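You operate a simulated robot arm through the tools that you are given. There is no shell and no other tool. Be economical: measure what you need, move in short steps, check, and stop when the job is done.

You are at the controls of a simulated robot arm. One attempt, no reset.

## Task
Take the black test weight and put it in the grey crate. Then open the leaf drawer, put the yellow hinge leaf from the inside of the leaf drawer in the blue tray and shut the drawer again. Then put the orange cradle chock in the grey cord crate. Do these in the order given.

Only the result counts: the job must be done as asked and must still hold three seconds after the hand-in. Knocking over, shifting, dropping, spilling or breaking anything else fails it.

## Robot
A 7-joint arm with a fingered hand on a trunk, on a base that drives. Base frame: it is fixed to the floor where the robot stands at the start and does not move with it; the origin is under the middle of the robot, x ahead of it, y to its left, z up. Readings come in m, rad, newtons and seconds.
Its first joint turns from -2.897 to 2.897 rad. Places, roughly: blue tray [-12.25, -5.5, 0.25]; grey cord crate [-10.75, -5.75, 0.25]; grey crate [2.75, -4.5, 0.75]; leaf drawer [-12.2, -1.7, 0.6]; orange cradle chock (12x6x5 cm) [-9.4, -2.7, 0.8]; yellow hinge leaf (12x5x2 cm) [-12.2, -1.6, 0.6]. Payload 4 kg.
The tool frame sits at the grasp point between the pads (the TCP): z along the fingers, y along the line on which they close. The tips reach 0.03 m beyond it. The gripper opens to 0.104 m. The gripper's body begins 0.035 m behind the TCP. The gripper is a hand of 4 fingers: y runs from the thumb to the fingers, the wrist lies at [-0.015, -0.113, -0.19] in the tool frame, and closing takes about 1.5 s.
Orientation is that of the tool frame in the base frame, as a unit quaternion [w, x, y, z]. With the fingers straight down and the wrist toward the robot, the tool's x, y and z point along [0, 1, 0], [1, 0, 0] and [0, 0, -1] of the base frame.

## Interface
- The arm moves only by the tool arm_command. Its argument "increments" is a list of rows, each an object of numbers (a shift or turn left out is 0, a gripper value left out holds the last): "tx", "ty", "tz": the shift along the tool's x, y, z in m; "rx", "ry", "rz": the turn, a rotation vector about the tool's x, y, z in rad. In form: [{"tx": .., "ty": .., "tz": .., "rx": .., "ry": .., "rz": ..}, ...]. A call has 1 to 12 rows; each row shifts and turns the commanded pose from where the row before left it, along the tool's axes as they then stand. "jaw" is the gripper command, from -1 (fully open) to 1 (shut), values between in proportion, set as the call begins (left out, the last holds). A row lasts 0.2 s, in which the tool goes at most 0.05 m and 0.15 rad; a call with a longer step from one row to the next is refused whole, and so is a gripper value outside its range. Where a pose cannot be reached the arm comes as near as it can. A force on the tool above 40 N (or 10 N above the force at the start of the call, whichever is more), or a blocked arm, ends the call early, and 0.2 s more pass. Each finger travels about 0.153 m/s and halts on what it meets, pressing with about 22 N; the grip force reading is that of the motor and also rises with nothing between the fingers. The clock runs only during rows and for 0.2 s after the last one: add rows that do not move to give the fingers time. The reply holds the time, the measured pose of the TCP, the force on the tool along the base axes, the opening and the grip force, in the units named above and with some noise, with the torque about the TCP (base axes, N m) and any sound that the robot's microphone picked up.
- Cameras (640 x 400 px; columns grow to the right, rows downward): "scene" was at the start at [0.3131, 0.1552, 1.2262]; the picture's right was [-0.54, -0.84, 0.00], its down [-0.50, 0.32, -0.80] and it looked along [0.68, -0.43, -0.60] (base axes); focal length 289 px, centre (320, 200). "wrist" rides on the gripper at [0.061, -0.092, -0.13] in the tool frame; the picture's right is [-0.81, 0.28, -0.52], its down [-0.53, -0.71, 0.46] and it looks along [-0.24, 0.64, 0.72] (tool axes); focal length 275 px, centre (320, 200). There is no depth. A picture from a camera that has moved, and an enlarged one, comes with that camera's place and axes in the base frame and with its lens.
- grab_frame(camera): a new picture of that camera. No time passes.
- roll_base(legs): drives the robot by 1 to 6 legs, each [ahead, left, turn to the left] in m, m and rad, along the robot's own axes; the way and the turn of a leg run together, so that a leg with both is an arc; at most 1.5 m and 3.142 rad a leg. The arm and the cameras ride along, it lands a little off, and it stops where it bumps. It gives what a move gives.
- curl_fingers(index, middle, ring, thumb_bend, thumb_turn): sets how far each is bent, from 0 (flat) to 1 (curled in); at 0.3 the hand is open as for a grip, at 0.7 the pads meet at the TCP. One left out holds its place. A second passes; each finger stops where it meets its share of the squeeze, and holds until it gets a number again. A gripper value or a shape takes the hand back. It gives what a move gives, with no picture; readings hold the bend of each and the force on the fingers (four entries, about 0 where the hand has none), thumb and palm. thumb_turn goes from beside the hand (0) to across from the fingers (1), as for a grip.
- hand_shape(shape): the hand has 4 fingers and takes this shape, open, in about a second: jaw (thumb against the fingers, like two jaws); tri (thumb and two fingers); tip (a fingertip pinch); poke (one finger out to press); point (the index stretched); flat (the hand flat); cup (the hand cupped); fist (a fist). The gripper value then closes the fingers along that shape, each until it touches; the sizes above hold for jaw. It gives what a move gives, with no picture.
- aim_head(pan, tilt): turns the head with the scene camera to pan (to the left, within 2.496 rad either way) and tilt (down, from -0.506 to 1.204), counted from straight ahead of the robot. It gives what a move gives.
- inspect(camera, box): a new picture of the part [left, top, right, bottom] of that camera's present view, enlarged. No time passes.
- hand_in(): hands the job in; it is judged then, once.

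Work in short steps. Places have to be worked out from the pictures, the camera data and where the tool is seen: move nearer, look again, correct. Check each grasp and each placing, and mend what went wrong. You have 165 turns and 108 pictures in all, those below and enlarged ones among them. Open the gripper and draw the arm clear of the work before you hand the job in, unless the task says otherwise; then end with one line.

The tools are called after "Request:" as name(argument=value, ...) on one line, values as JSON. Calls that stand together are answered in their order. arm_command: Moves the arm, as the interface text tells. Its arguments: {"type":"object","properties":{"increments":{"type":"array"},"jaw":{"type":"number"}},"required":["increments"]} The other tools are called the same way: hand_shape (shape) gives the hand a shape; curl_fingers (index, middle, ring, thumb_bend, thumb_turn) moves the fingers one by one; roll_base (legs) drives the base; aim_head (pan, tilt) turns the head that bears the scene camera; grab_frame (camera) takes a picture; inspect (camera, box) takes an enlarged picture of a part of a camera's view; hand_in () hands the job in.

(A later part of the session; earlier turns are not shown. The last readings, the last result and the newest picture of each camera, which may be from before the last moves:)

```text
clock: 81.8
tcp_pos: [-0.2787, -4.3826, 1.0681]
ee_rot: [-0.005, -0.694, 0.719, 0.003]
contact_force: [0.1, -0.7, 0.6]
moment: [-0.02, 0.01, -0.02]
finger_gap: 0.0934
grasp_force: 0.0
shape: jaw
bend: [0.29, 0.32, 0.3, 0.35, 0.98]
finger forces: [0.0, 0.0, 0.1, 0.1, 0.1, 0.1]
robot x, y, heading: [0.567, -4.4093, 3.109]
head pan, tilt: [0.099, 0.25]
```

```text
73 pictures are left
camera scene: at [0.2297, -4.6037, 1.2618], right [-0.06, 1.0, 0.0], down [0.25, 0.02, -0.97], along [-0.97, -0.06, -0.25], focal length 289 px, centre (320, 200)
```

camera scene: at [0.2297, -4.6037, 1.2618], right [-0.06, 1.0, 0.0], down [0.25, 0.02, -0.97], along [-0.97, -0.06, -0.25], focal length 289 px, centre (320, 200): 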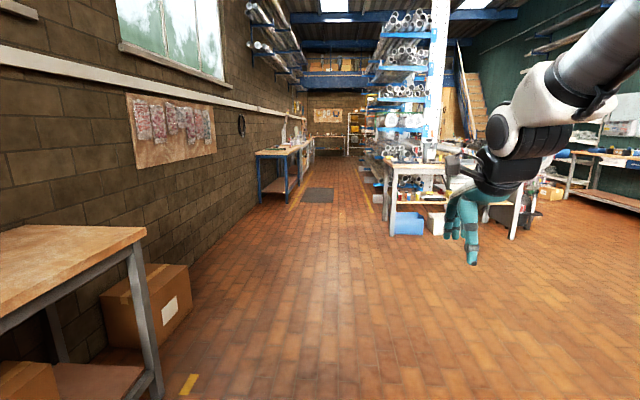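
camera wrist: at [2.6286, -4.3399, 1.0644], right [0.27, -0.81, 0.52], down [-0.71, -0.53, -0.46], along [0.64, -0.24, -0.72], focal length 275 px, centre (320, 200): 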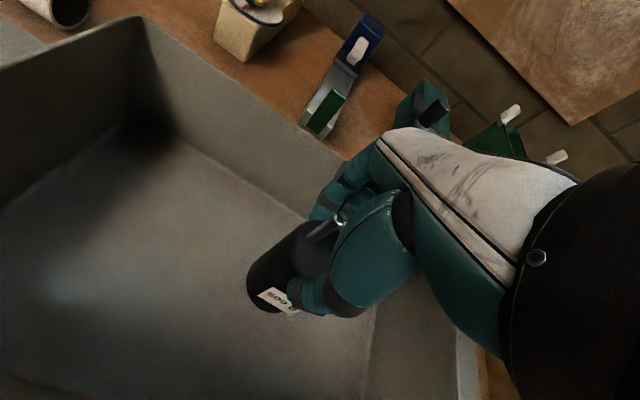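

Leg was too long; I repeat it within limits.

Request:
roll_base(legs=[[1.4, 0.3, 0.03], [1.5, 0, 0], [1.2, 0, 0]])

Request:
grab_frame(camera="scene")

```text
clock: 101.5
tcp_pos: [-4.3591, -4.7323, 1.0697]
ee_rot: [0.005, 0.714, -0.7, -0.003]
contact_force: [1.1, -1.0, 0.2]
moment: [0.0, 0.01, 0.02]
finger_gap: 0.0935
grasp_force: 0.1
shape: jaw
bend: [0.29, 0.32, 0.3, 0.35, 0.98]
finger forces: [0.0, 0.0, 0.0, 0.0, 0.0, 0.0]
robot x, y, heading: [-3.5132, -4.7108, -3.122]
head pan, tilt: [0.099, 0.25]
```

```text
72 pictures are left
camera scene: at [-3.8403, -4.9261, 1.2618], right [-0.12, 0.99, 0.0], down [0.25, 0.03, -0.97], along [-0.96, -0.11, -0.25], focal length 289 px, centre (320, 200)
```

scene: 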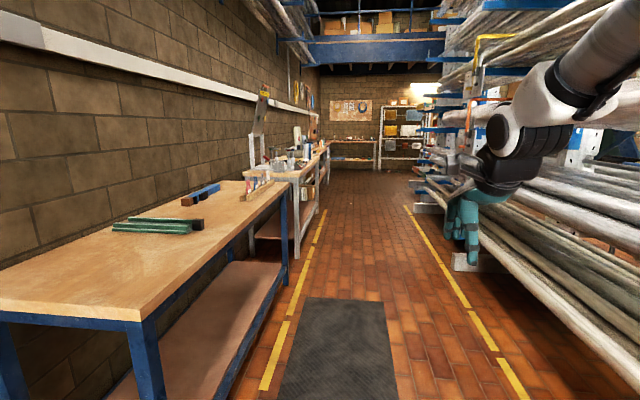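

Centred in the aisle. I continue with a small heading correction.

Request:
roll_base(legs=[[1.5, 0, -0.025], [1.5, 0, 0], [1.2, 0, 0]])

Request:
grab_frame(camera="scene")

```text
clock: 121.6
tcp_pos: [-8.5446, -4.7072, 1.0692]
ee_rot: [-0.004, -0.707, 0.708, 0.002]
contact_force: [0.4, -0.2, -0.2]
moment: [0.03, 0.02, -0.01]
finger_gap: 0.0936
grasp_force: 0.0
shape: jaw
bend: [0.29, 0.32, 0.3, 0.35, 0.98]
finger forces: [0.1, 0.0, 0.1, 0.0, 0.0, 0.0]
robot x, y, heading: [-7.6924, -4.7072, 3.138]
head pan, tilt: [0.099, 0.25]
```

```text
71 pictures are left
camera scene: at [-8.0295, -4.9115, 1.2618], right [-0.1, 1.0, 0.0], down [0.25, 0.02, -0.97], along [-0.96, -0.09, -0.25], focal length 289 px, centre (320, 200)
```

scene: 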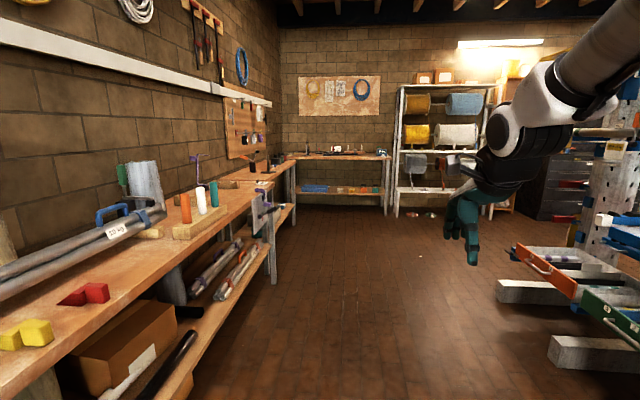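

The corner bench and shelves come into view. I drive 1.5 m further and look toward the drawer side (right).

Request:
roll_base(legs=[[1.5, 0, 0]])

Request:
aim_head(pan=-0.35, tilt=0.3)

Request:
grab_frame(camera="scene")

Request:
aim_head(pan=-1.3, tilt=0.3)

Request:
grab_frame(camera="scene")

```text
clock: 129.1
tcp_pos: [-10.0503, -4.7131, 1.0688]
ee_rot: [0.005, 0.709, -0.705, -0.002]
contact_force: [0.3, 1.6, 0.1]
moment: [0.02, -0.01, -0.01]
finger_gap: 0.0933
grasp_force: 0.0
shape: jaw
bend: [0.29, 0.32, 0.3, 0.35, 0.98]
finger forces: [0.0, 0.0, 0.0, 0.1, 0.0, 0.0]
robot x, y, heading: [-9.2011, -4.7068, -3.136]
head pan, tilt: [0.099, 0.25]
```

```text
clock: 130.0
tcp_pos: [-10.0494, -4.7131, 1.0696]
ee_rot: [0.006, 0.708, -0.706, -0.003]
contact_force: [-0.1, 0.4, -0.3]
moment: [0.03, -0.02, 0.02]
finger_gap: 0.0936
grasp_force: 0.0
shape: jaw
bend: [0.29, 0.32, 0.3, 0.35, 0.98]
finger forces: [0.0, 0.1, 0.0, 0.1, 0.0, 0.1]
robot x, y, heading: [-9.1999, -4.703, -3.139]
head pan, tilt: [-0.351, 0.3]
```

```text
70 pictures are left
camera scene: at [-9.5285, -4.8738, 1.2571], right [0.34, 0.94, 0.0], down [0.28, -0.1, -0.96], along [-0.9, 0.32, -0.3], focal length 289 px, centre (320, 200)
```

scene: 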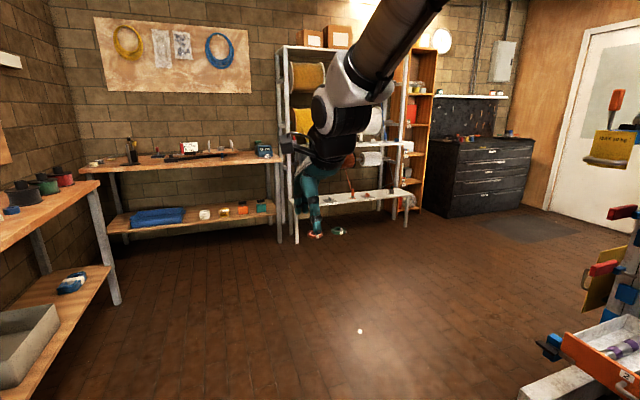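

```text
clock: 131.2
tcp_pos: [-10.0505, -4.7125, 1.0693]
ee_rot: [0.005, 0.709, -0.705, -0.003]
contact_force: [-0.4, 0.5, -0.6]
moment: [0.0, 0.0, 0.01]
finger_gap: 0.0935
grasp_force: 0.1
shape: jaw
bend: [0.29, 0.32, 0.3, 0.35, 0.98]
finger forces: [0.1, 0.1, 0.0, 0.0, 0.0, 0.0]
robot x, y, heading: [-9.2029, -4.7084, -3.14]
head pan, tilt: [-1.3, 0.3]
```

```text
69 pictures are left
camera scene: at [-9.466, -4.8156, 1.2571], right [0.96, 0.27, 0.0], down [0.08, -0.28, -0.96], along [-0.26, 0.92, -0.3], focal length 289 px, centre (320, 200)
```

scene: 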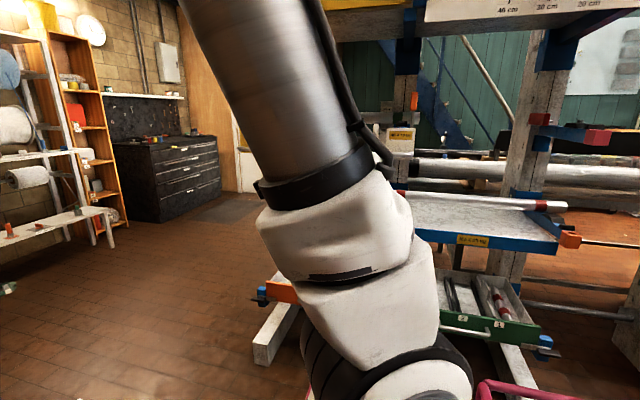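

The black chest front is at x≈−12.16, y≈−2.26…−0.95; the blue tray is on the corner bench's lower shelf and the grey cord crate on the left one. I tuck the tool slightly, drive to x≈−11.0, then strafe right, clear of the rack feet at x≈−10.2.

Request:
arm_command(increments=[{"tz": 0.04}, {"tz": 0.04, "ty": -0.03}, {"tz": 0.03, "ty": -0.04}, {"ty": -0.03}])

Request:
roll_base(legs=[[1.5, 0, 0], [0.3, 0, 0]])

Request:
aim_head(pan=-0.8, tilt=0.35)

Request:
grab_frame(camera="scene")

```text
clock: 132.2
tcp_pos: [-9.951, -4.7129, 0.9585]
ee_rot: [0.005, 0.708, -0.706, -0.003]
contact_force: [-0.3, -0.2, -0.3]
moment: [-0.01, -0.01, 0.03]
finger_gap: 0.0933
grasp_force: 0.1
shape: jaw
bend: [0.29, 0.32, 0.3, 0.35, 0.98]
finger forces: [0.1, 0.1, 0.0, 0.0, 0.0, 0.1]
robot x, y, heading: [-9.1998, -4.7054, -3.137]
head pan, tilt: [-1.3, 0.3]
```

```text
clock: 141.3
tcp_pos: [-11.7574, -4.6987, 0.9584]
ee_rot: [-0.004, -0.704, 0.711, 0.002]
contact_force: [0.4, -0.2, 0.4]
moment: [0.0, -0.01, 0.03]
finger_gap: 0.0935
grasp_force: 0.0
shape: jaw
bend: [0.29, 0.32, 0.3, 0.35, 0.98]
finger forces: [0.1, 0.0, 0.0, 0.0, 0.0, 0.0]
robot x, y, heading: [-11.0089, -4.7052, 3.136]
head pan, tilt: [-1.3, 0.3]
```

```text
clock: 142.2
tcp_pos: [-11.7581, -4.6976, 0.9583]
ee_rot: [-0.005, -0.703, 0.711, 0.003]
contact_force: [0.4, 0.0, -0.4]
moment: [-0.02, 0.01, -0.02]
finger_gap: 0.0936
grasp_force: 0.0
shape: jaw
bend: [0.29, 0.32, 0.3, 0.35, 0.98]
finger forces: [0.0, 0.0, 0.0, 0.0, 0.0, 0.0]
robot x, y, heading: [-11.0064, -4.7005, 3.133]
head pan, tilt: [-0.799, 0.351]
```

```text
68 pictures are left
camera scene: at [-11.3144, -4.8294, 1.2523], right [0.72, 0.69, 0.0], down [0.24, -0.25, -0.94], along [-0.65, 0.68, -0.34], focal length 289 px, centre (320, 200)
```

scene: 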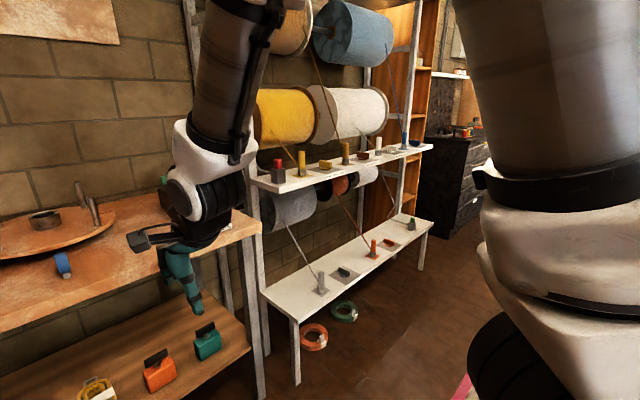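

Path along the reel shelf (front x≈−12.07) is free. I strafe right 3.0 m to the chest.

Request:
roll_base(legs=[[0, -1.5, 0], [0, -1.45, 0]])

Request:
aim_head(pan=-0.15, tilt=0.6)

Request:
grab_frame(camera="scene")

Request:
grab_frame(camera="wrist")

```text
clock: 156.4
tcp_pos: [-11.6865, -1.7572, 0.958]
ee_rot: [-0.006, -0.698, 0.716, 0.004]
contact_force: [0.2, -0.4, 0.3]
moment: [0.01, -0.04, -0.04]
finger_gap: 0.0936
grasp_force: 0.0
shape: jaw
bend: [0.29, 0.32, 0.3, 0.35, 0.98]
finger forces: [0.1, 0.1, 0.0, 0.1, 0.0, 0.0]
robot x, y, heading: [-10.9337, -1.7723, 3.116]
head pan, tilt: [-0.799, 0.351]
```

```text
clock: 157.4
tcp_pos: [-11.6861, -1.7569, 0.9581]
ee_rot: [-0.005, -0.698, 0.716, 0.002]
contact_force: [0.0, 0.5, 0.9]
moment: [-0.01, 0.04, 0.01]
finger_gap: 0.0935
grasp_force: 0.0
shape: jaw
bend: [0.29, 0.32, 0.3, 0.35, 0.98]
finger forces: [0.0, 0.0, 0.1, 0.0, 0.0, 0.0]
robot x, y, heading: [-10.936, -1.7684, 3.119]
head pan, tilt: [-0.15, 0.6]
```

```text
67 pictures are left
camera scene: at [-11.2684, -1.9479, 1.2296], right [0.18, 0.98, 0.0], down [0.56, -0.1, -0.83], along [-0.81, 0.14, -0.56], focal length 289 px, centre (320, 200)
```

scene: 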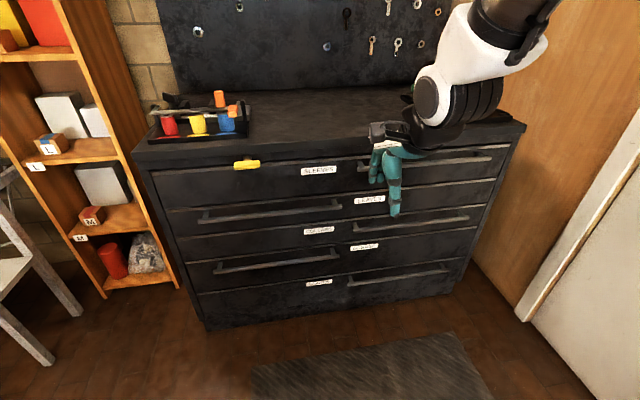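

```text
66 pictures are left
camera wrist: at [-11.5943, -1.8189, 1.0886], right [-0.25, 0.82, 0.52], down [0.72, 0.51, -0.47], along [-0.65, 0.26, -0.72], focal length 275 px, centre (320, 200)
```

wrist: 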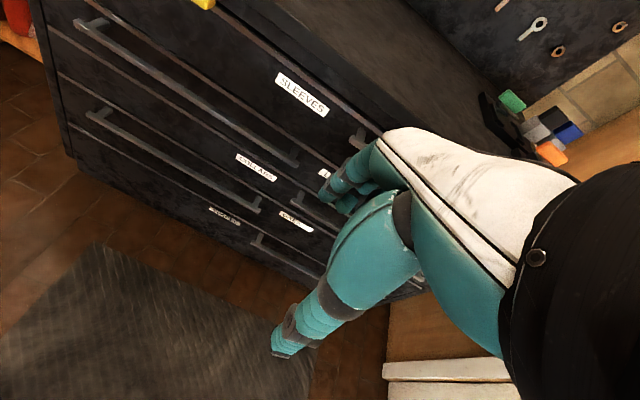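

I zoom in on the labels to find the leaf drawer.

Request:
inspect(camera="scene", box=[140, 120, 540, 320])

Request:
inspect(camera="scene", box=[220, 140, 420, 260])

```text
1.60 times, centred on (340, 220) of scene
camera zoom: at [-11.2684, -1.9479, 1.2296], right [0.18, 0.98, 0.0], down [0.56, -0.1, -0.83], along [-0.81, 0.14, -0.56], focal length 463 px, centre (288, 168)
```

zoom: 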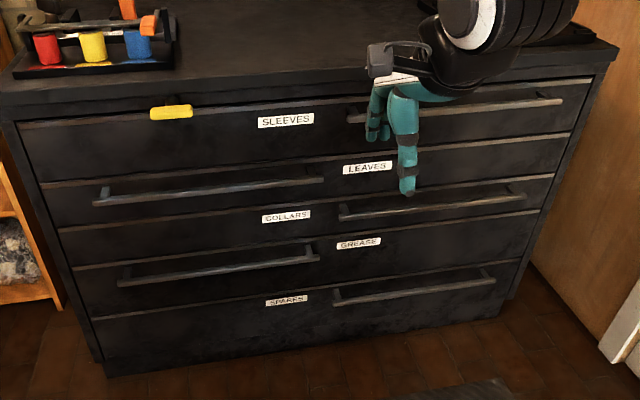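

```text
3.20 times, centred on (320, 200) of scene
camera zoom: at [-11.2684, -1.9479, 1.2296], right [0.18, 0.98, 0.0], down [0.56, -0.1, -0.83], along [-0.81, 0.14, -0.56], focal length 926 px, centre (320, 200)
```

zoom: 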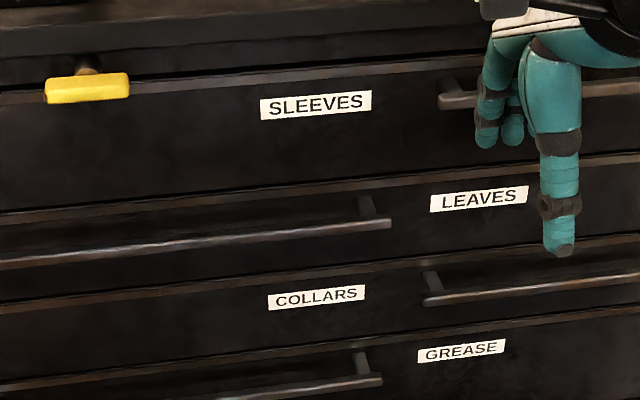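

The second drawer is LEAVES; its handle bar runs y≈−2.2…−1.745 at x≈−12.04, z≈0.66, with the front face ≈3 cm behind it. I pitch the hand forward 90° (fingers ahead, above/below the bar) up in free space.

Request:
arm_command(increments=[{"rx": -0.143, "tx": 0.01}, {"rx": -0.143, "tx": 0.01}, {"rx": -0.143, "tx": 0.01}, {"rx": -0.143, "tx": 0.01}, {"rx": -0.143, "tx": 0.01}, {"rx": -0.143, "tx": 0.01}, {"rx": -0.143, "tx": 0.01}, {"rx": -0.143, "tx": 0.01}, {"rx": -0.143, "tx": 0.01}, {"rx": -0.143, "tx": 0.01}, {"rx": -0.143}])

Request:
grab_frame(camera="scene")

```text
clock: 159.8
tcp_pos: [-11.6945, -1.8589, 0.9599]
ee_rot: [-0.498, -0.49, 0.503, 0.509]
contact_force: [-0.3, -0.1, -0.1]
moment: [-0.02, 0.02, 0.03]
finger_gap: 0.0932
grasp_force: 0.1
shape: jaw
bend: [0.29, 0.32, 0.3, 0.35, 0.98]
finger forces: [0.0, 0.0, 0.1, 0.1, 0.0, 0.1]
out of reach, approached as far as the arm can: row 5
robot x, y, heading: [-10.9345, -1.771, 3.113]
head pan, tilt: [-0.15, 0.6]
```

```text
63 pictures are left
camera scene: at [-11.2685, -1.9477, 1.2296], right [0.17, 0.98, 0.0], down [0.56, -0.1, -0.83], along [-0.81, 0.14, -0.56], focal length 289 px, centre (320, 200)
```

scene: 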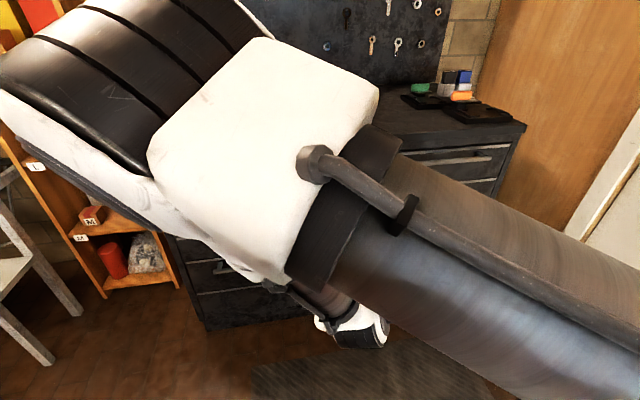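

Pose reached though the elbow blocks the head view. I lower toward handle height, still well in front, and look with the wrist camera too.

Request:
arm_command(increments=[{"ty": -0.045}, {"ty": -0.045}, {"ty": -0.045}, {"ty": -0.045}, {"ty": -0.045}, {"ty": -0.045}, {"ty": -0.02}, {}])

Request:
grab_frame(camera="scene")

Request:
grab_frame(camera="wrist")

```text
clock: 161.6
tcp_pos: [-11.6983, -1.8607, 0.668]
ee_rot: [-0.497, -0.489, 0.504, 0.509]
contact_force: [0.5, -0.5, -0.3]
moment: [-0.02, 0.01, 0.03]
finger_gap: 0.0937
grasp_force: 0.1
shape: jaw
bend: [0.29, 0.32, 0.3, 0.35, 0.98]
finger forces: [0.0, 0.0, 0.0, 0.0, 0.0, 0.0]
robot x, y, heading: [-10.9379, -1.7683, 3.116]
head pan, tilt: [-0.15, 0.6]
```

```text
62 pictures are left
camera scene: at [-11.2684, -1.948, 1.2296], right [0.17, 0.98, 0.0], down [0.56, -0.1, -0.83], along [-0.81, 0.14, -0.57], focal length 289 px, centre (320, 200)
```

scene: 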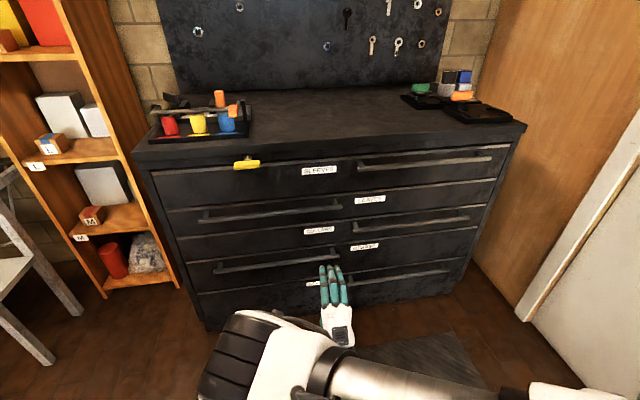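

```text
61 pictures are left
camera wrist: at [-11.5708, -1.9242, 0.5746], right [0.54, 0.8, 0.27], down [-0.45, 0.54, -0.71], along [-0.71, 0.26, 0.65], focal length 275 px, centre (320, 200)
```

wrist: 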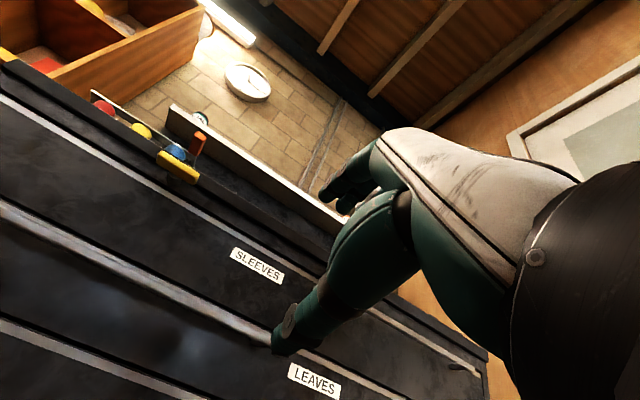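

Clear view now: hand is level with the LEAVES handle, thumb below and fingers above. I drive 0.25 m closer with a small heading correction, shifting to y≈−1.90.

Request:
roll_base(legs=[[0.24, 0.02, 0.025]])

Request:
grab_frame(camera="scene")

Request:
grab_frame(camera="wrist")

```text
clock: 163.4
tcp_pos: [-11.9338, -1.8951, 0.6676]
ee_rot: [0.503, 0.495, -0.498, -0.503]
contact_force: [-0.4, 1.0, 0.2]
moment: [0.01, -0.02, 0.02]
finger_gap: 0.0934
grasp_force: 0.1
shape: jaw
bend: [0.29, 0.32, 0.3, 0.35, 0.98]
finger forces: [0.0, 0.0, 0.1, 0.1, 0.0, 0.1]
robot x, y, heading: [-11.1708, -1.7893, 3.143]
head pan, tilt: [-0.15, 0.6]
```

```text
60 pictures are left
camera scene: at [-11.5012, -1.9722, 1.2296], right [0.15, 0.99, 0.0], down [0.56, -0.09, -0.83], along [-0.82, 0.13, -0.57], focal length 289 px, centre (320, 200)
```

scene: 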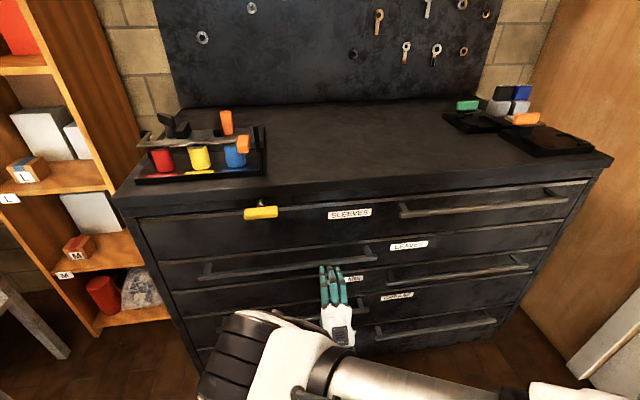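

```text
59 pictures are left
camera wrist: at [-11.8039, -1.9551, 0.5749], right [0.52, 0.81, 0.27], down [-0.46, 0.53, -0.71], along [-0.72, 0.25, 0.65], focal length 275 px, centre (320, 200)
```

wrist: 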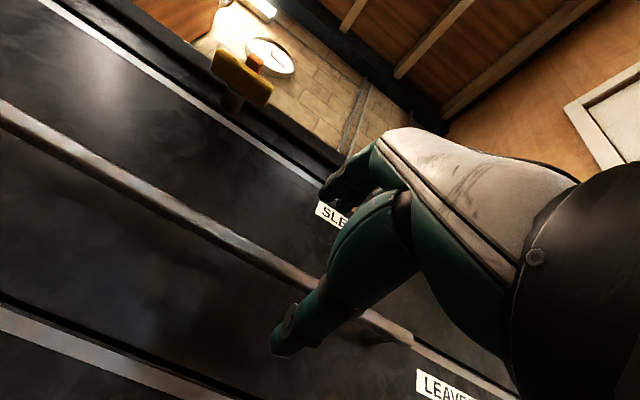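

The bar triangulates to x≈−12.03, z≈0.675. I raise 6 mm and advance 8.5 cm so the open fingers straddle it.

Request:
arm_command(increments=[{"tz": 0.03, "ty": 0.006}, {"tz": 0.025}, {"tz": 0.02}, {"tz": 0.01}, {}])

Request:
inspect(camera="scene", box=[180, 180, 500, 380])

Request:
grab_frame(camera="wrist")

```text
clock: 164.6
tcp_pos: [-12.0183, -1.8936, 0.6752]
ee_rot: [-0.503, -0.495, 0.499, 0.503]
contact_force: [0.2, 1.3, 0.0]
moment: [0.01, 0.0, 0.0]
finger_gap: 0.0934
grasp_force: 0.2
shape: jaw
bend: [0.29, 0.32, 0.3, 0.35, 0.98]
finger forces: [0.0, 0.0, 0.0, 0.1, 0.0, 0.1]
robot x, y, heading: [-11.173, -1.7864, 3.136]
head pan, tilt: [-0.15, 0.6]
```

```text
2.00 times, centred on (340, 280) of scene
camera zoom: at [-11.5012, -1.9722, 1.2296], right [0.15, 0.99, 0.0], down [0.56, -0.09, -0.82], along [-0.82, 0.13, -0.57], focal length 579 px, centre (280, 40)
```

zoom: 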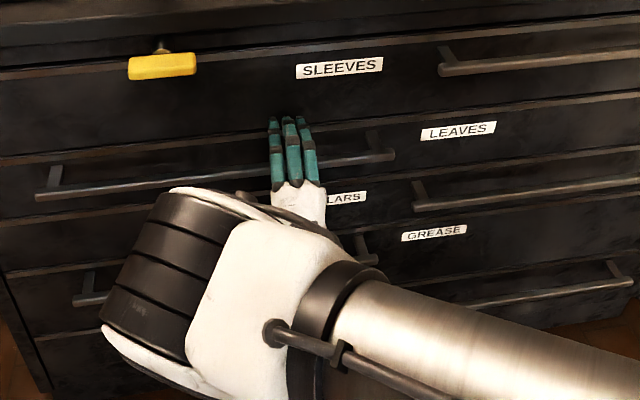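

```text
57 pictures are left
camera wrist: at [-11.8889, -1.9555, 0.5821], right [0.52, 0.81, 0.27], down [-0.46, 0.53, -0.71], along [-0.72, 0.25, 0.65], focal length 275 px, centre (320, 200)
```

wrist: 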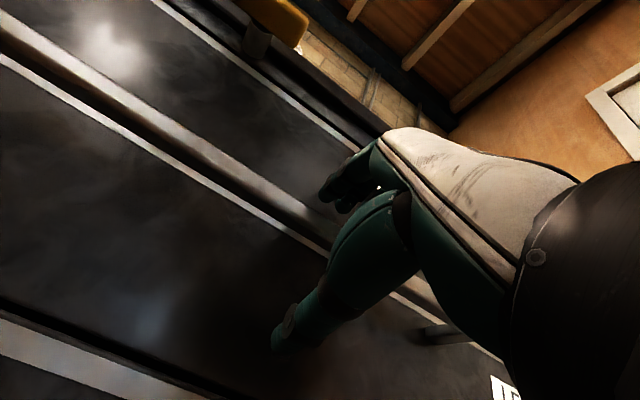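

The bar passes between the fingers (above) and the thumb (below). I close the hand.

Request:
arm_command(increments=[{}, {}, {}, {}, {}, {}, {}, {}], jaw=1)

Request:
inspect(camera="scene", box=[180, 180, 500, 380])

```text
clock: 166.4
tcp_pos: [-12.0192, -1.8956, 0.6748]
ee_rot: [0.503, 0.496, -0.498, -0.503]
contact_force: [-1.7, -0.3, -3.7]
moment: [0.08, -0.01, -0.02]
finger_gap: 0.0001
grasp_force: 22.5
shape: jaw
bend: [0.7, 0.7, 0.7, 0.67, 1.0]
finger forces: [4.9, 0.1, 2.1, 0.0, 5.6, 0.0]
robot x, y, heading: [-11.1734, -1.7876, 3.135]
head pan, tilt: [-0.15, 0.6]
```

```text
2.00 times, centred on (340, 280) of scene
camera zoom: at [-11.5014, -1.9722, 1.2295], right [0.15, 0.99, 0.0], down [0.56, -0.09, -0.82], along [-0.82, 0.13, -0.57], focal length 579 px, centre (280, 40)
```

zoom: 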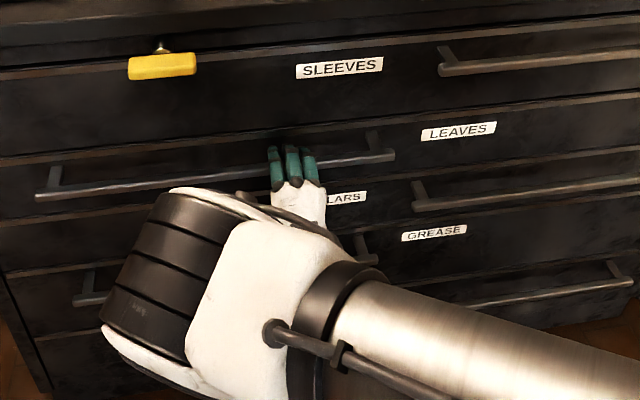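

Fingers met fully, likely hooked round behind the bar. I pull back 3 cm to test.

Request:
arm_command(increments=[{"tz": -0.01}, {"tz": -0.01}, {"tz": -0.01}, {}])

Request:
inspect(camera="scene", box=[180, 180, 500, 380])

```text
clock: 167.4
tcp_pos: [-11.9884, -1.8939, 0.6752]
ee_rot: [0.504, 0.495, -0.498, -0.503]
contact_force: [-1.2, -2.6, -0.9]
moment: [0.04, 0.01, -0.01]
finger_gap: 0.0002
grasp_force: 21.6
shape: jaw
bend: [0.7, 0.7, 0.7, 0.68, 1.0]
finger forces: [5.0, 0.0, 2.4, 0.0, 5.2, 0.0]
robot x, y, heading: [-11.1753, -1.7892, 3.137]
head pan, tilt: [-0.15, 0.6]
```

```text
2.00 times, centred on (340, 280) of scene
camera zoom: at [-11.5012, -1.9723, 1.2295], right [0.15, 0.99, 0.0], down [0.56, -0.09, -0.82], along [-0.82, 0.13, -0.57], focal length 579 px, centre (280, 40)
```

zoom: 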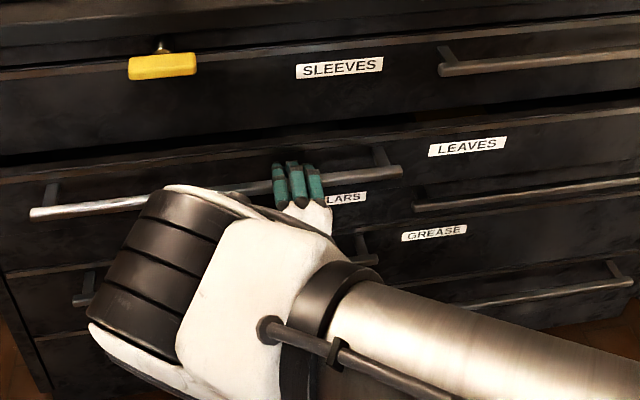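

The drawer follows. I back the base 0.25 m while hooked on the handle.

Request:
roll_base(legs=[[-0.25, 0, 0]])

Request:
grab_frame(camera="scene")

```text
clock: 169.2
tcp_pos: [-11.7394, -1.8939, 0.6743]
ee_rot: [-0.502, -0.495, 0.499, 0.504]
contact_force: [2.4, -1.2, -1.9]
moment: [0.05, 0.0, 0.02]
finger_gap: 0.0
grasp_force: 21.8
shape: jaw
bend: [0.7, 0.7, 0.7, 0.68, 1.0]
finger forces: [4.3, 0.0, 2.0, 0.1, 6.4, 0.0]
robot x, y, heading: [-10.9247, -1.7892, 3.138]
head pan, tilt: [-0.15, 0.6]
```

```text
54 pictures are left
camera scene: at [-11.2528, -1.9727, 1.2295], right [0.15, 0.99, 0.0], down [0.56, -0.09, -0.82], along [-0.82, 0.13, -0.57], focal length 289 px, centre (320, 200)
```

scene: 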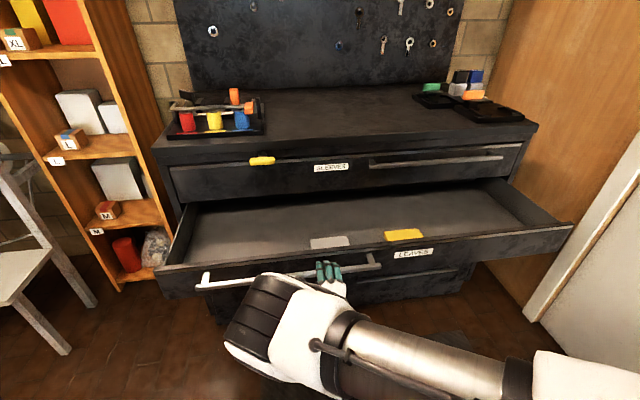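

The drawer is open 0.28 m, showing a grey and the yellow leaf (≈−11.90, −1.605). I open the hand and back it straight off the bar.

Request:
arm_command(increments=[{}, {}, {}, {}, {}, {}], jaw=-0.8)

Request:
arm_command(increments=[{"tz": -0.015}, {"tz": -0.02}, {"tz": -0.03}, {"tz": -0.04}, {}])

Request:
grab_frame(camera="scene")

```text
clock: 170.6
tcp_pos: [-11.7402, -1.8941, 0.6743]
ee_rot: [0.503, 0.495, -0.498, -0.503]
contact_force: [0.2, -0.5, 0.1]
moment: [0.0, 0.01, 0.0]
finger_gap: 0.0937
grasp_force: 0.1
shape: jaw
bend: [0.29, 0.32, 0.3, 0.35, 0.98]
finger forces: [0.1, 0.0, 0.0, 0.0, 0.0, 0.0]
robot x, y, heading: [-10.922, -1.7934, 3.137]
head pan, tilt: [-0.15, 0.6]
```

```text
clock: 171.8
tcp_pos: [-11.6341, -1.8946, 0.6728]
ee_rot: [-0.503, -0.495, 0.498, 0.504]
contact_force: [-0.8, -0.8, -0.2]
moment: [-0.01, 0.02, 0.02]
finger_gap: 0.0938
grasp_force: 0.1
shape: jaw
bend: [0.29, 0.32, 0.3, 0.35, 0.98]
finger forces: [0.0, 0.0, 0.1, 0.1, 0.0, 0.0]
robot x, y, heading: [-10.9268, -1.7916, 3.141]
head pan, tilt: [-0.15, 0.6]
```

```text
53 pictures are left
camera scene: at [-11.2528, -1.9726, 1.2296], right [0.15, 0.99, 0.0], down [0.56, -0.09, -0.83], along [-0.82, 0.13, -0.56], focal length 289 px, centre (320, 200)
```

scene: 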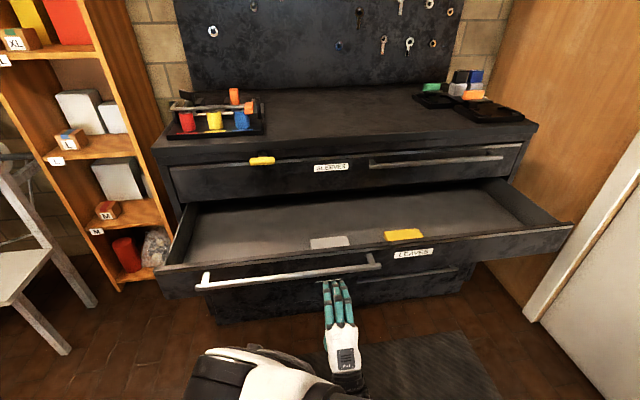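

Hand is off the bar. I raise it to z≈0.95 and pitch it back to fingers-down.

Request:
arm_command(increments=[{"ty": 0.045}, {"ty": 0.045}, {"ty": 0.045}, {"ty": 0.045}, {"ty": 0.045}, {"ty": 0.045}, {"ty": 0.01}, {}])

Request:
arm_command(increments=[{"rx": 0.143, "tx": -0.01}, {"rx": 0.143, "tx": -0.02}, {"rx": 0.143, "tx": -0.02}, {"rx": 0.143, "tx": -0.02}, {"rx": 0.143, "tx": -0.02}, {"rx": 0.143, "tx": -0.02}, {"rx": 0.143, "tx": -0.02}, {"rx": 0.143, "tx": -0.02}, {"rx": 0.143, "tx": -0.02}, {"rx": 0.143, "tx": -0.02}, {"rx": 0.143, "tx": -0.02}, {}])

Request:
grab_frame(camera="scene")

```text
clock: 173.6
tcp_pos: [-11.6321, -1.8924, 0.9539]
ee_rot: [0.504, 0.496, -0.498, -0.503]
contact_force: [0.4, 0.1, 0.0]
moment: [0.01, -0.02, 0.01]
finger_gap: 0.0935
grasp_force: 0.0
shape: jaw
bend: [0.29, 0.32, 0.3, 0.35, 0.98]
finger forces: [0.0, 0.1, 0.1, 0.0, 0.0, 0.0]
robot x, y, heading: [-10.9249, -1.7922, 3.138]
head pan, tilt: [-0.15, 0.6]
```

```text
clock: 176.2
tcp_pos: [-11.6891, -1.7166, 0.929]
ee_rot: [-0.004, -0.706, 0.708, 0.003]
contact_force: [-0.5, 0.2, 0.4]
moment: [0.01, 0.0, 0.01]
finger_gap: 0.0937
grasp_force: 0.1
shape: jaw
bend: [0.29, 0.32, 0.3, 0.35, 0.98]
finger forces: [0.0, 0.1, 0.0, 0.0, 0.0, 0.0]
out of reach, approached as far as the arm can: row 3, 4, 5, 6
robot x, y, heading: [-10.922, -1.7894, 3.14]
head pan, tilt: [-0.15, 0.6]
```

```text
52 pictures are left
camera scene: at [-11.2528, -1.9725, 1.2296], right [0.15, 0.99, 0.0], down [0.56, -0.09, -0.83], along [-0.82, 0.13, -0.57], focal length 289 px, centre (320, 200)
```

scene: 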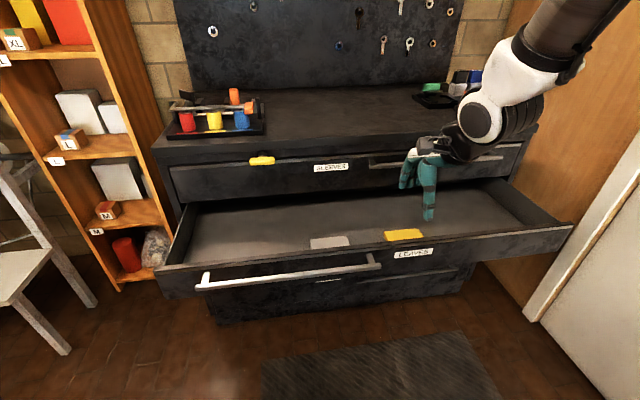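

Hand is back to fingers-down. I drive 0.16 m ahead so the leaf is within comfortable reach, then move the hand over it.

Request:
roll_base(legs=[[0.16, -0.05, 0]])

Request:
arm_command(increments=[{"tx": -0.03, "ty": 0.01}, {"tx": -0.025, "ty": 0.01}, {"ty": 0.02}, {}])

Request:
grab_frame(camera="scene")

Request:
grab_frame(camera="wrist")

```text
clock: 177.6
tcp_pos: [-11.8494, -1.6665, 0.9286]
ee_rot: [-0.005, -0.705, 0.709, 0.003]
contact_force: [1.3, -0.2, -0.1]
moment: [0.0, -0.01, 0.02]
finger_gap: 0.0936
grasp_force: 0.1
shape: jaw
bend: [0.29, 0.32, 0.3, 0.35, 0.98]
finger forces: [0.0, 0.1, 0.0, 0.1, 0.0, 0.0]
robot x, y, heading: [-11.0865, -1.7395, 3.14]
head pan, tilt: [-0.15, 0.6]
```

```text
clock: 178.6
tcp_pos: [-11.8877, -1.6112, 0.9287]
ee_rot: [-0.005, -0.706, 0.708, 0.003]
contact_force: [0.0, -0.7, -0.6]
moment: [-0.01, -0.01, -0.01]
finger_gap: 0.0936
grasp_force: 0.1
shape: jaw
bend: [0.29, 0.32, 0.3, 0.35, 0.98]
finger forces: [0.0, 0.0, 0.0, 0.0, 0.0, 0.0]
robot x, y, heading: [-11.0837, -1.7364, 3.137]
head pan, tilt: [-0.15, 0.6]
```

```text
51 pictures are left
camera scene: at [-11.4122, -1.9226, 1.2296], right [0.15, 0.99, 0.0], down [0.56, -0.09, -0.82], along [-0.82, 0.13, -0.57], focal length 289 px, centre (320, 200)
```

scene: 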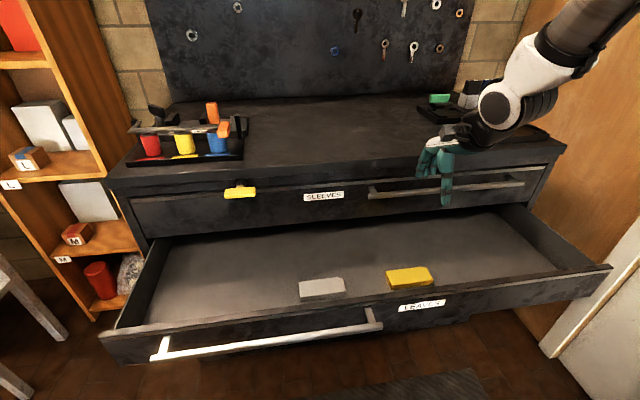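

```text
50 pictures are left
camera wrist: at [-11.7956, -1.6717, 1.0591], right [-0.27, 0.81, 0.52], down [0.71, 0.53, -0.46], along [-0.65, 0.24, -0.72], focal length 275 px, centre (320, 200)
```

wrist: 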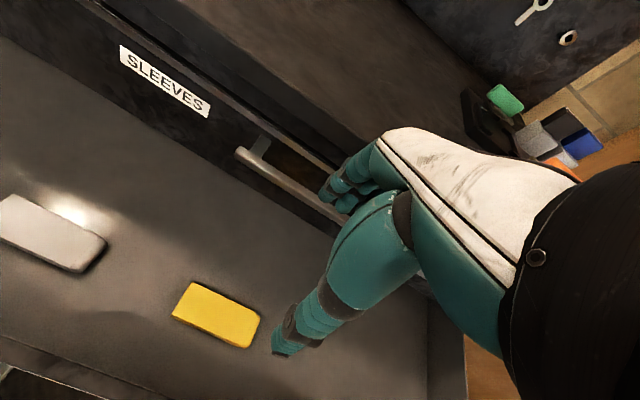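

The yellow leaf is at (−11.895, −1.608), top ≈0.62, long side along y: just right for the closing direction. I descend to z≈0.70 and look.

Request:
arm_command(increments=[{"ty": 0.007, "tx": -0.003, "tz": 0.03}, {"tz": 0.045}, {"tz": 0.045}, {"tz": 0.045}, {"tz": 0.04}, {"tz": 0.024}, {}])

Request:
grab_frame(camera="wrist")

Request:
inspect(camera="scene", box=[280, 140, 560, 340])

```text
clock: 180.2
tcp_pos: [-11.8967, -1.6099, 0.7004]
ee_rot: [-0.005, -0.705, 0.709, 0.003]
contact_force: [0.1, 0.0, 0.5]
moment: [0.02, 0.02, 0.01]
finger_gap: 0.0935
grasp_force: 0.1
shape: jaw
bend: [0.29, 0.32, 0.3, 0.35, 0.98]
finger forces: [0.0, 0.0, 0.1, 0.0, 0.0, 0.0]
robot x, y, heading: [-11.0846, -1.7394, 3.136]
head pan, tilt: [-0.15, 0.6]
```

```text
49 pictures are left
camera wrist: at [-11.8049, -1.6702, 0.8308], right [-0.27, 0.81, 0.52], down [0.71, 0.53, -0.47], along [-0.65, 0.24, -0.72], focal length 275 px, centre (320, 200)
```

wrist: 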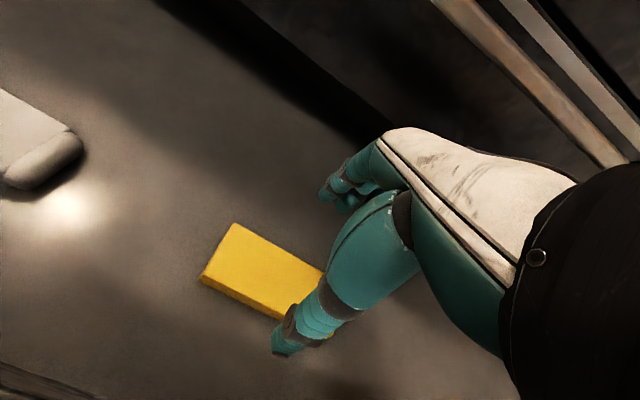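

```text
2.00 times, centred on (420, 240) of scene
camera zoom: at [-11.4122, -1.9226, 1.2296], right [0.15, 0.99, 0.0], down [0.56, -0.09, -0.82], along [-0.82, 0.13, -0.57], focal length 579 px, centre (120, 120)
```

zoom: 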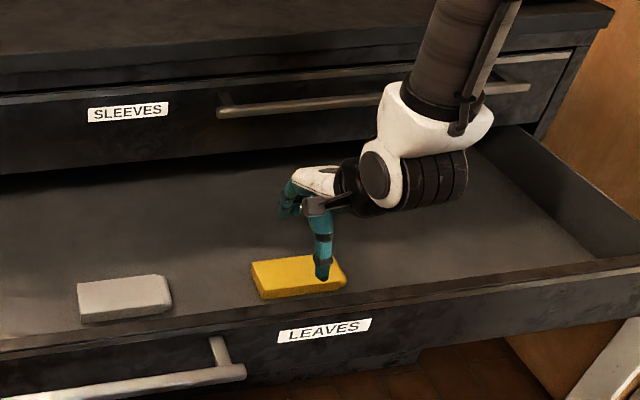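

Aligned: thumb in front, fingers behind the leaf. I lower 6 cm carefully so the tips nearly reach the drawer floor.

Request:
arm_command(increments=[{"tz": 0.025}, {"tz": 0.02}, {"tz": 0.01}, {"tz": 0.007}, {}])

Request:
inspect(camera="scene", box=[340, 180, 500, 300])

```text
clock: 181.4
tcp_pos: [-11.9002, -1.6093, 0.639]
ee_rot: [-0.005, -0.705, 0.709, 0.002]
contact_force: [0.0, 0.5, -0.1]
moment: [0.0, 0.0, 0.02]
finger_gap: 0.0937
grasp_force: 0.1
shape: jaw
bend: [0.29, 0.32, 0.3, 0.35, 0.98]
finger forces: [0.1, 0.1, 0.0, 0.0, 0.1, 0.1]
robot x, y, heading: [-11.0824, -1.7395, 3.135]
head pan, tilt: [-0.15, 0.6]
```

```text
3.33 times, centred on (420, 240) of scene
camera zoom: at [-11.4122, -1.9226, 1.2296], right [0.15, 0.99, 0.0], down [0.56, -0.09, -0.82], along [-0.82, 0.13, -0.57], focal length 965 px, centre (-13, 67)
```

zoom: 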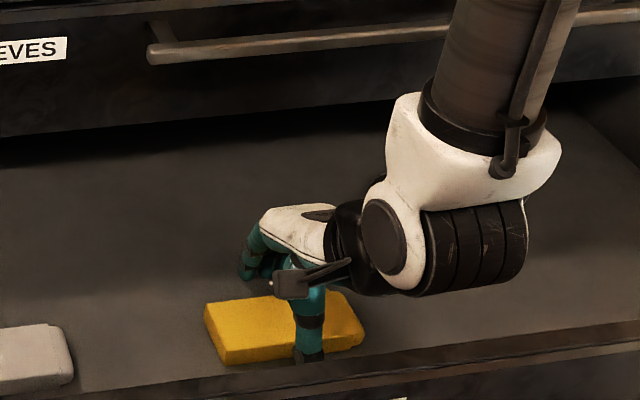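

Thumb is in front of the leaf at floor level. I close the hand on it.

Request:
arm_command(increments=[{}, {}, {}, {}, {}, {}, {}, {}], jaw=1)

Request:
arm_command(increments=[{"tz": -0.01}, {"tz": -0.015}, {"tz": -0.02}, {}])

Request:
inspect(camera="scene", box=[340, 180, 500, 300])

```text
clock: 183.2
tcp_pos: [-11.8985, -1.6097, 0.6391]
ee_rot: [-0.005, -0.706, 0.708, 0.002]
contact_force: [0.1, 0.5, -0.3]
moment: [-0.01, 0.01, 0.03]
finger_gap: 0.0446
grasp_force: 22.1
shape: jaw
bend: [0.74, 0.48, 0.45, 0.72, 1.0]
finger forces: [11.0, 5.9, 2.6, 0.0, 19.9, 0.0]
robot x, y, heading: [-11.0848, -1.736, 3.136]
head pan, tilt: [-0.15, 0.6]
```

```text
clock: 184.2
tcp_pos: [-11.8985, -1.6087, 0.6831]
ee_rot: [-0.006, -0.706, 0.709, 0.003]
contact_force: [-1.0, 0.8, -4.4]
moment: [-0.02, 0.01, 0.04]
finger_gap: 0.0444
grasp_force: 22.1
shape: jaw
bend: [0.74, 0.48, 0.45, 0.72, 1.0]
finger forces: [11.5, 5.8, 2.5, 0.0, 19.9, 0.0]
robot x, y, heading: [-11.0855, -1.7407, 3.138]
head pan, tilt: [-0.15, 0.6]
```

```text
3.33 times, centred on (420, 240) of scene
camera zoom: at [-11.4123, -1.9226, 1.2295], right [0.15, 0.99, 0.0], down [0.56, -0.09, -0.82], along [-0.82, 0.13, -0.57], focal length 965 px, centre (-13, 67)
```

zoom: 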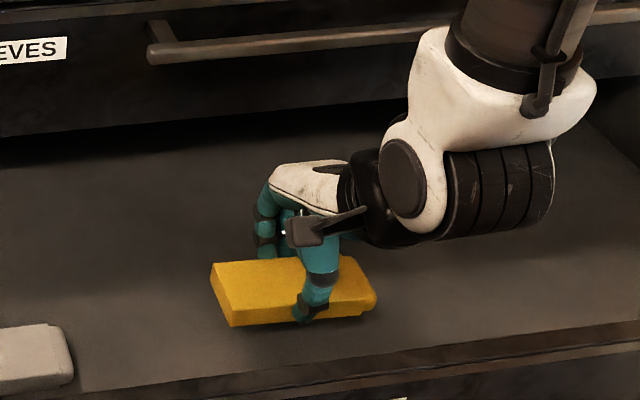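

The leaf is securely held. I raise it to z≈0.95, back off 0.15 m and strafe left to the corner bench with the blue tray (drawer stays open for now).

Request:
arm_command(increments=[{"tz": -0.045}, {"tz": -0.045}, {"tz": -0.045}, {"tz": -0.045}, {"tz": -0.045}, {"tz": -0.035}, {}])

Request:
roll_base(legs=[[-0.15, 0, 0], [0, 1.5, 0], [0, 1.2, 0]])

Request:
aim_head(pan=0.35, tilt=0.55)

Request:
grab_frame(camera="scene")

```text
clock: 185.8
tcp_pos: [-11.8948, -1.6085, 0.943]
ee_rot: [-0.004, -0.706, 0.709, 0.002]
contact_force: [-0.9, -0.4, -4.6]
moment: [-0.08, -0.02, -0.02]
finger_gap: 0.0446
grasp_force: 21.9
shape: jaw
bend: [0.74, 0.48, 0.45, 0.72, 1.0]
finger forces: [11.6, 5.8, 2.6, 0.0, 19.9, 0.0]
robot x, y, heading: [-11.0857, -1.7389, 3.138]
head pan, tilt: [-0.15, 0.6]
```

```text
clock: 200.0
tcp_pos: [-11.7788, -4.3089, 0.9427]
ee_rot: [-0.005, -0.696, 0.718, 0.002]
contact_force: [0.0, 0.0, -4.1]
moment: [-0.01, 0.02, 0.0]
finger_gap: 0.0443
grasp_force: 22.4
shape: jaw
bend: [0.74, 0.48, 0.45, 0.72, 1.0]
finger forces: [11.6, 5.8, 2.4, 0.0, 20.2, 0.0]
robot x, y, heading: [-10.9729, -4.4587, 3.113]
head pan, tilt: [-0.15, 0.6]
```

```text
clock: 200.9
tcp_pos: [-11.7776, -4.3089, 0.9432]
ee_rot: [-0.005, -0.697, 0.717, 0.003]
contact_force: [-0.5, 0.0, -4.3]
moment: [-0.09, -0.01, -0.02]
finger_gap: 0.0443
grasp_force: 21.7
shape: jaw
bend: [0.74, 0.48, 0.45, 0.72, 1.0]
finger forces: [11.6, 5.8, 2.5, 0.1, 20.1, 0.0]
robot x, y, heading: [-10.9705, -4.4609, 3.118]
head pan, tilt: [0.351, 0.55]
```

```text
45 pictures are left
camera scene: at [-11.3012, -4.6777, 1.234], right [-0.32, 0.95, 0.0], down [0.5, 0.17, -0.85], along [-0.81, -0.27, -0.52], focal length 289 px, centre (320, 200)
```

scene: 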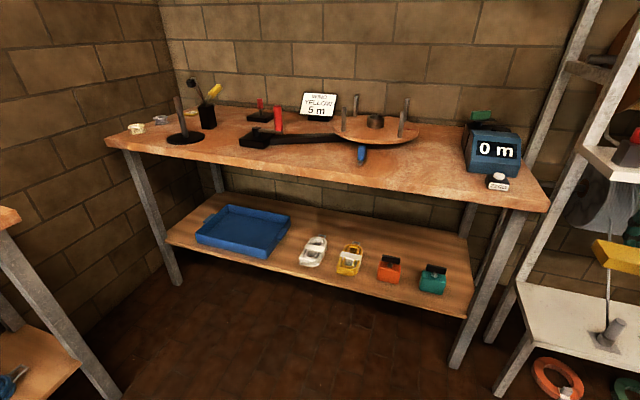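

The tray is at x≈−12.17…−12.47, y≈−5.63…−5.24 on a shelf at z≈0.31, under a tabletop (underside ≈0.77, front x≈−12.12). I strafe further left to line up, then tilt and lower the hand in front of the bench.

Request:
roll_base(legs=[[0.0, 0.72, 0.02]])

Request:
arm_command(increments=[{"rx": -0.13, "tx": 0.03, "tz": 0.03}, {"rx": -0.13, "tx": 0.03, "tz": 0.04}, {"rx": -0.13, "tx": 0.03, "tz": 0.04}, {"rx": -0.13, "tx": 0.03, "tz": 0.04}, {"tz": 0.04, "ty": -0.015, "tx": 0.02}, {"tz": 0.04, "ty": -0.02}, {"tz": 0.04, "ty": -0.02}, {"tz": 0.04, "ty": -0.02}, {}])

Request:
grab_frame(camera="scene")

```text
clock: 204.8
tcp_pos: [-11.7946, -5.0345, 0.943]
ee_rot: [-0.005, -0.703, 0.711, 0.003]
contact_force: [-0.4, -0.3, -5.2]
moment: [-0.05, 0.02, 0.03]
finger_gap: 0.0443
grasp_force: 22.5
shape: jaw
bend: [0.74, 0.48, 0.45, 0.72, 1.0]
finger forces: [11.5, 5.8, 2.5, 0.1, 20.1, 0.0]
robot x, y, heading: [-10.9825, -5.1677, 3.128]
head pan, tilt: [0.351, 0.55]
```

```text
clock: 206.8
tcp_pos: [-11.8453, -5.1733, 0.6223]
ee_rot: [-0.185, -0.678, 0.686, 0.185]
contact_force: [0.2, 0.0, -4.2]
moment: [-0.02, -0.04, -0.01]
finger_gap: 0.0438
grasp_force: 22.1
shape: jaw
bend: [0.74, 0.48, 0.47, 0.72, 1.0]
finger forces: [11.1, 5.3, 2.3, 0.0, 21.2, 0.1]
robot x, y, heading: [-10.9839, -5.1712, 3.126]
head pan, tilt: [0.351, 0.55]
```

```text
44 pictures are left
camera scene: at [-11.3107, -5.3945, 1.234], right [-0.33, 0.94, 0.0], down [0.49, 0.17, -0.85], along [-0.8, -0.29, -0.52], focal length 289 px, centre (320, 200)
```

scene: 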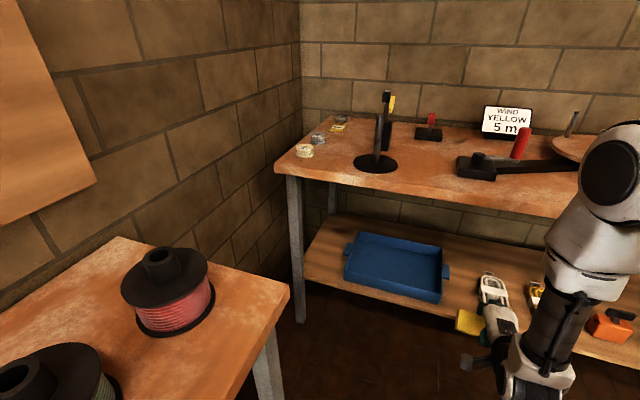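

Leaf is ahead of the bench at z≈0.62. I shift left to y≈−5.40 and lower to z≈0.45, still outside the bench.

Request:
arm_command(increments=[{"tx": 0.04, "tz": 0.02, "ty": -0.012}, {"tx": 0.04, "tz": 0.025, "ty": -0.014}, {"tx": 0.04, "tz": 0.025, "ty": -0.014}, {"tx": 0.04, "tz": 0.025, "ty": -0.014}, {"tx": 0.04, "tz": 0.025, "ty": -0.014}, {"tx": 0.025, "tz": 0.025, "ty": -0.015}, {}])

Request:
grab_frame(camera="scene")

```text
clock: 208.4
tcp_pos: [-11.8491, -5.4011, 0.4568]
ee_rot: [-0.185, -0.678, 0.686, 0.185]
contact_force: [0.2, 0.2, -3.7]
moment: [-0.05, -0.04, 0.01]
finger_gap: 0.0436
grasp_force: 21.8
shape: jaw
bend: [0.74, 0.49, 0.5, 0.72, 1.0]
finger forces: [11.3, 4.8, 4.2, 0.0, 20.6, 0.0]
robot x, y, heading: [-10.9806, -5.1722, 3.131]
head pan, tilt: [0.351, 0.55]
```

```text
43 pictures are left
camera scene: at [-11.3106, -5.3946, 1.234], right [-0.33, 0.94, 0.0], down [0.49, 0.17, -0.85], along [-0.8, -0.29, -0.52], focal length 289 px, centre (320, 200)
```

scene: 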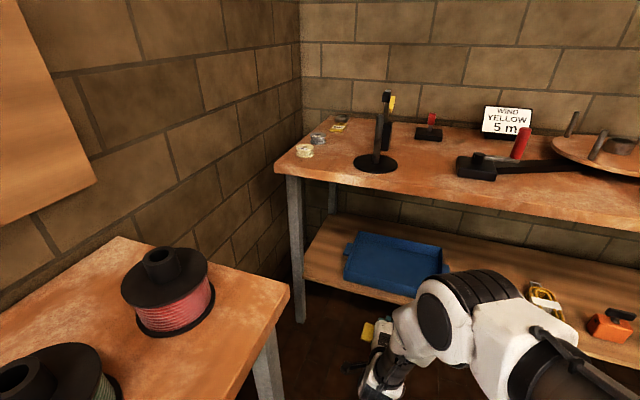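

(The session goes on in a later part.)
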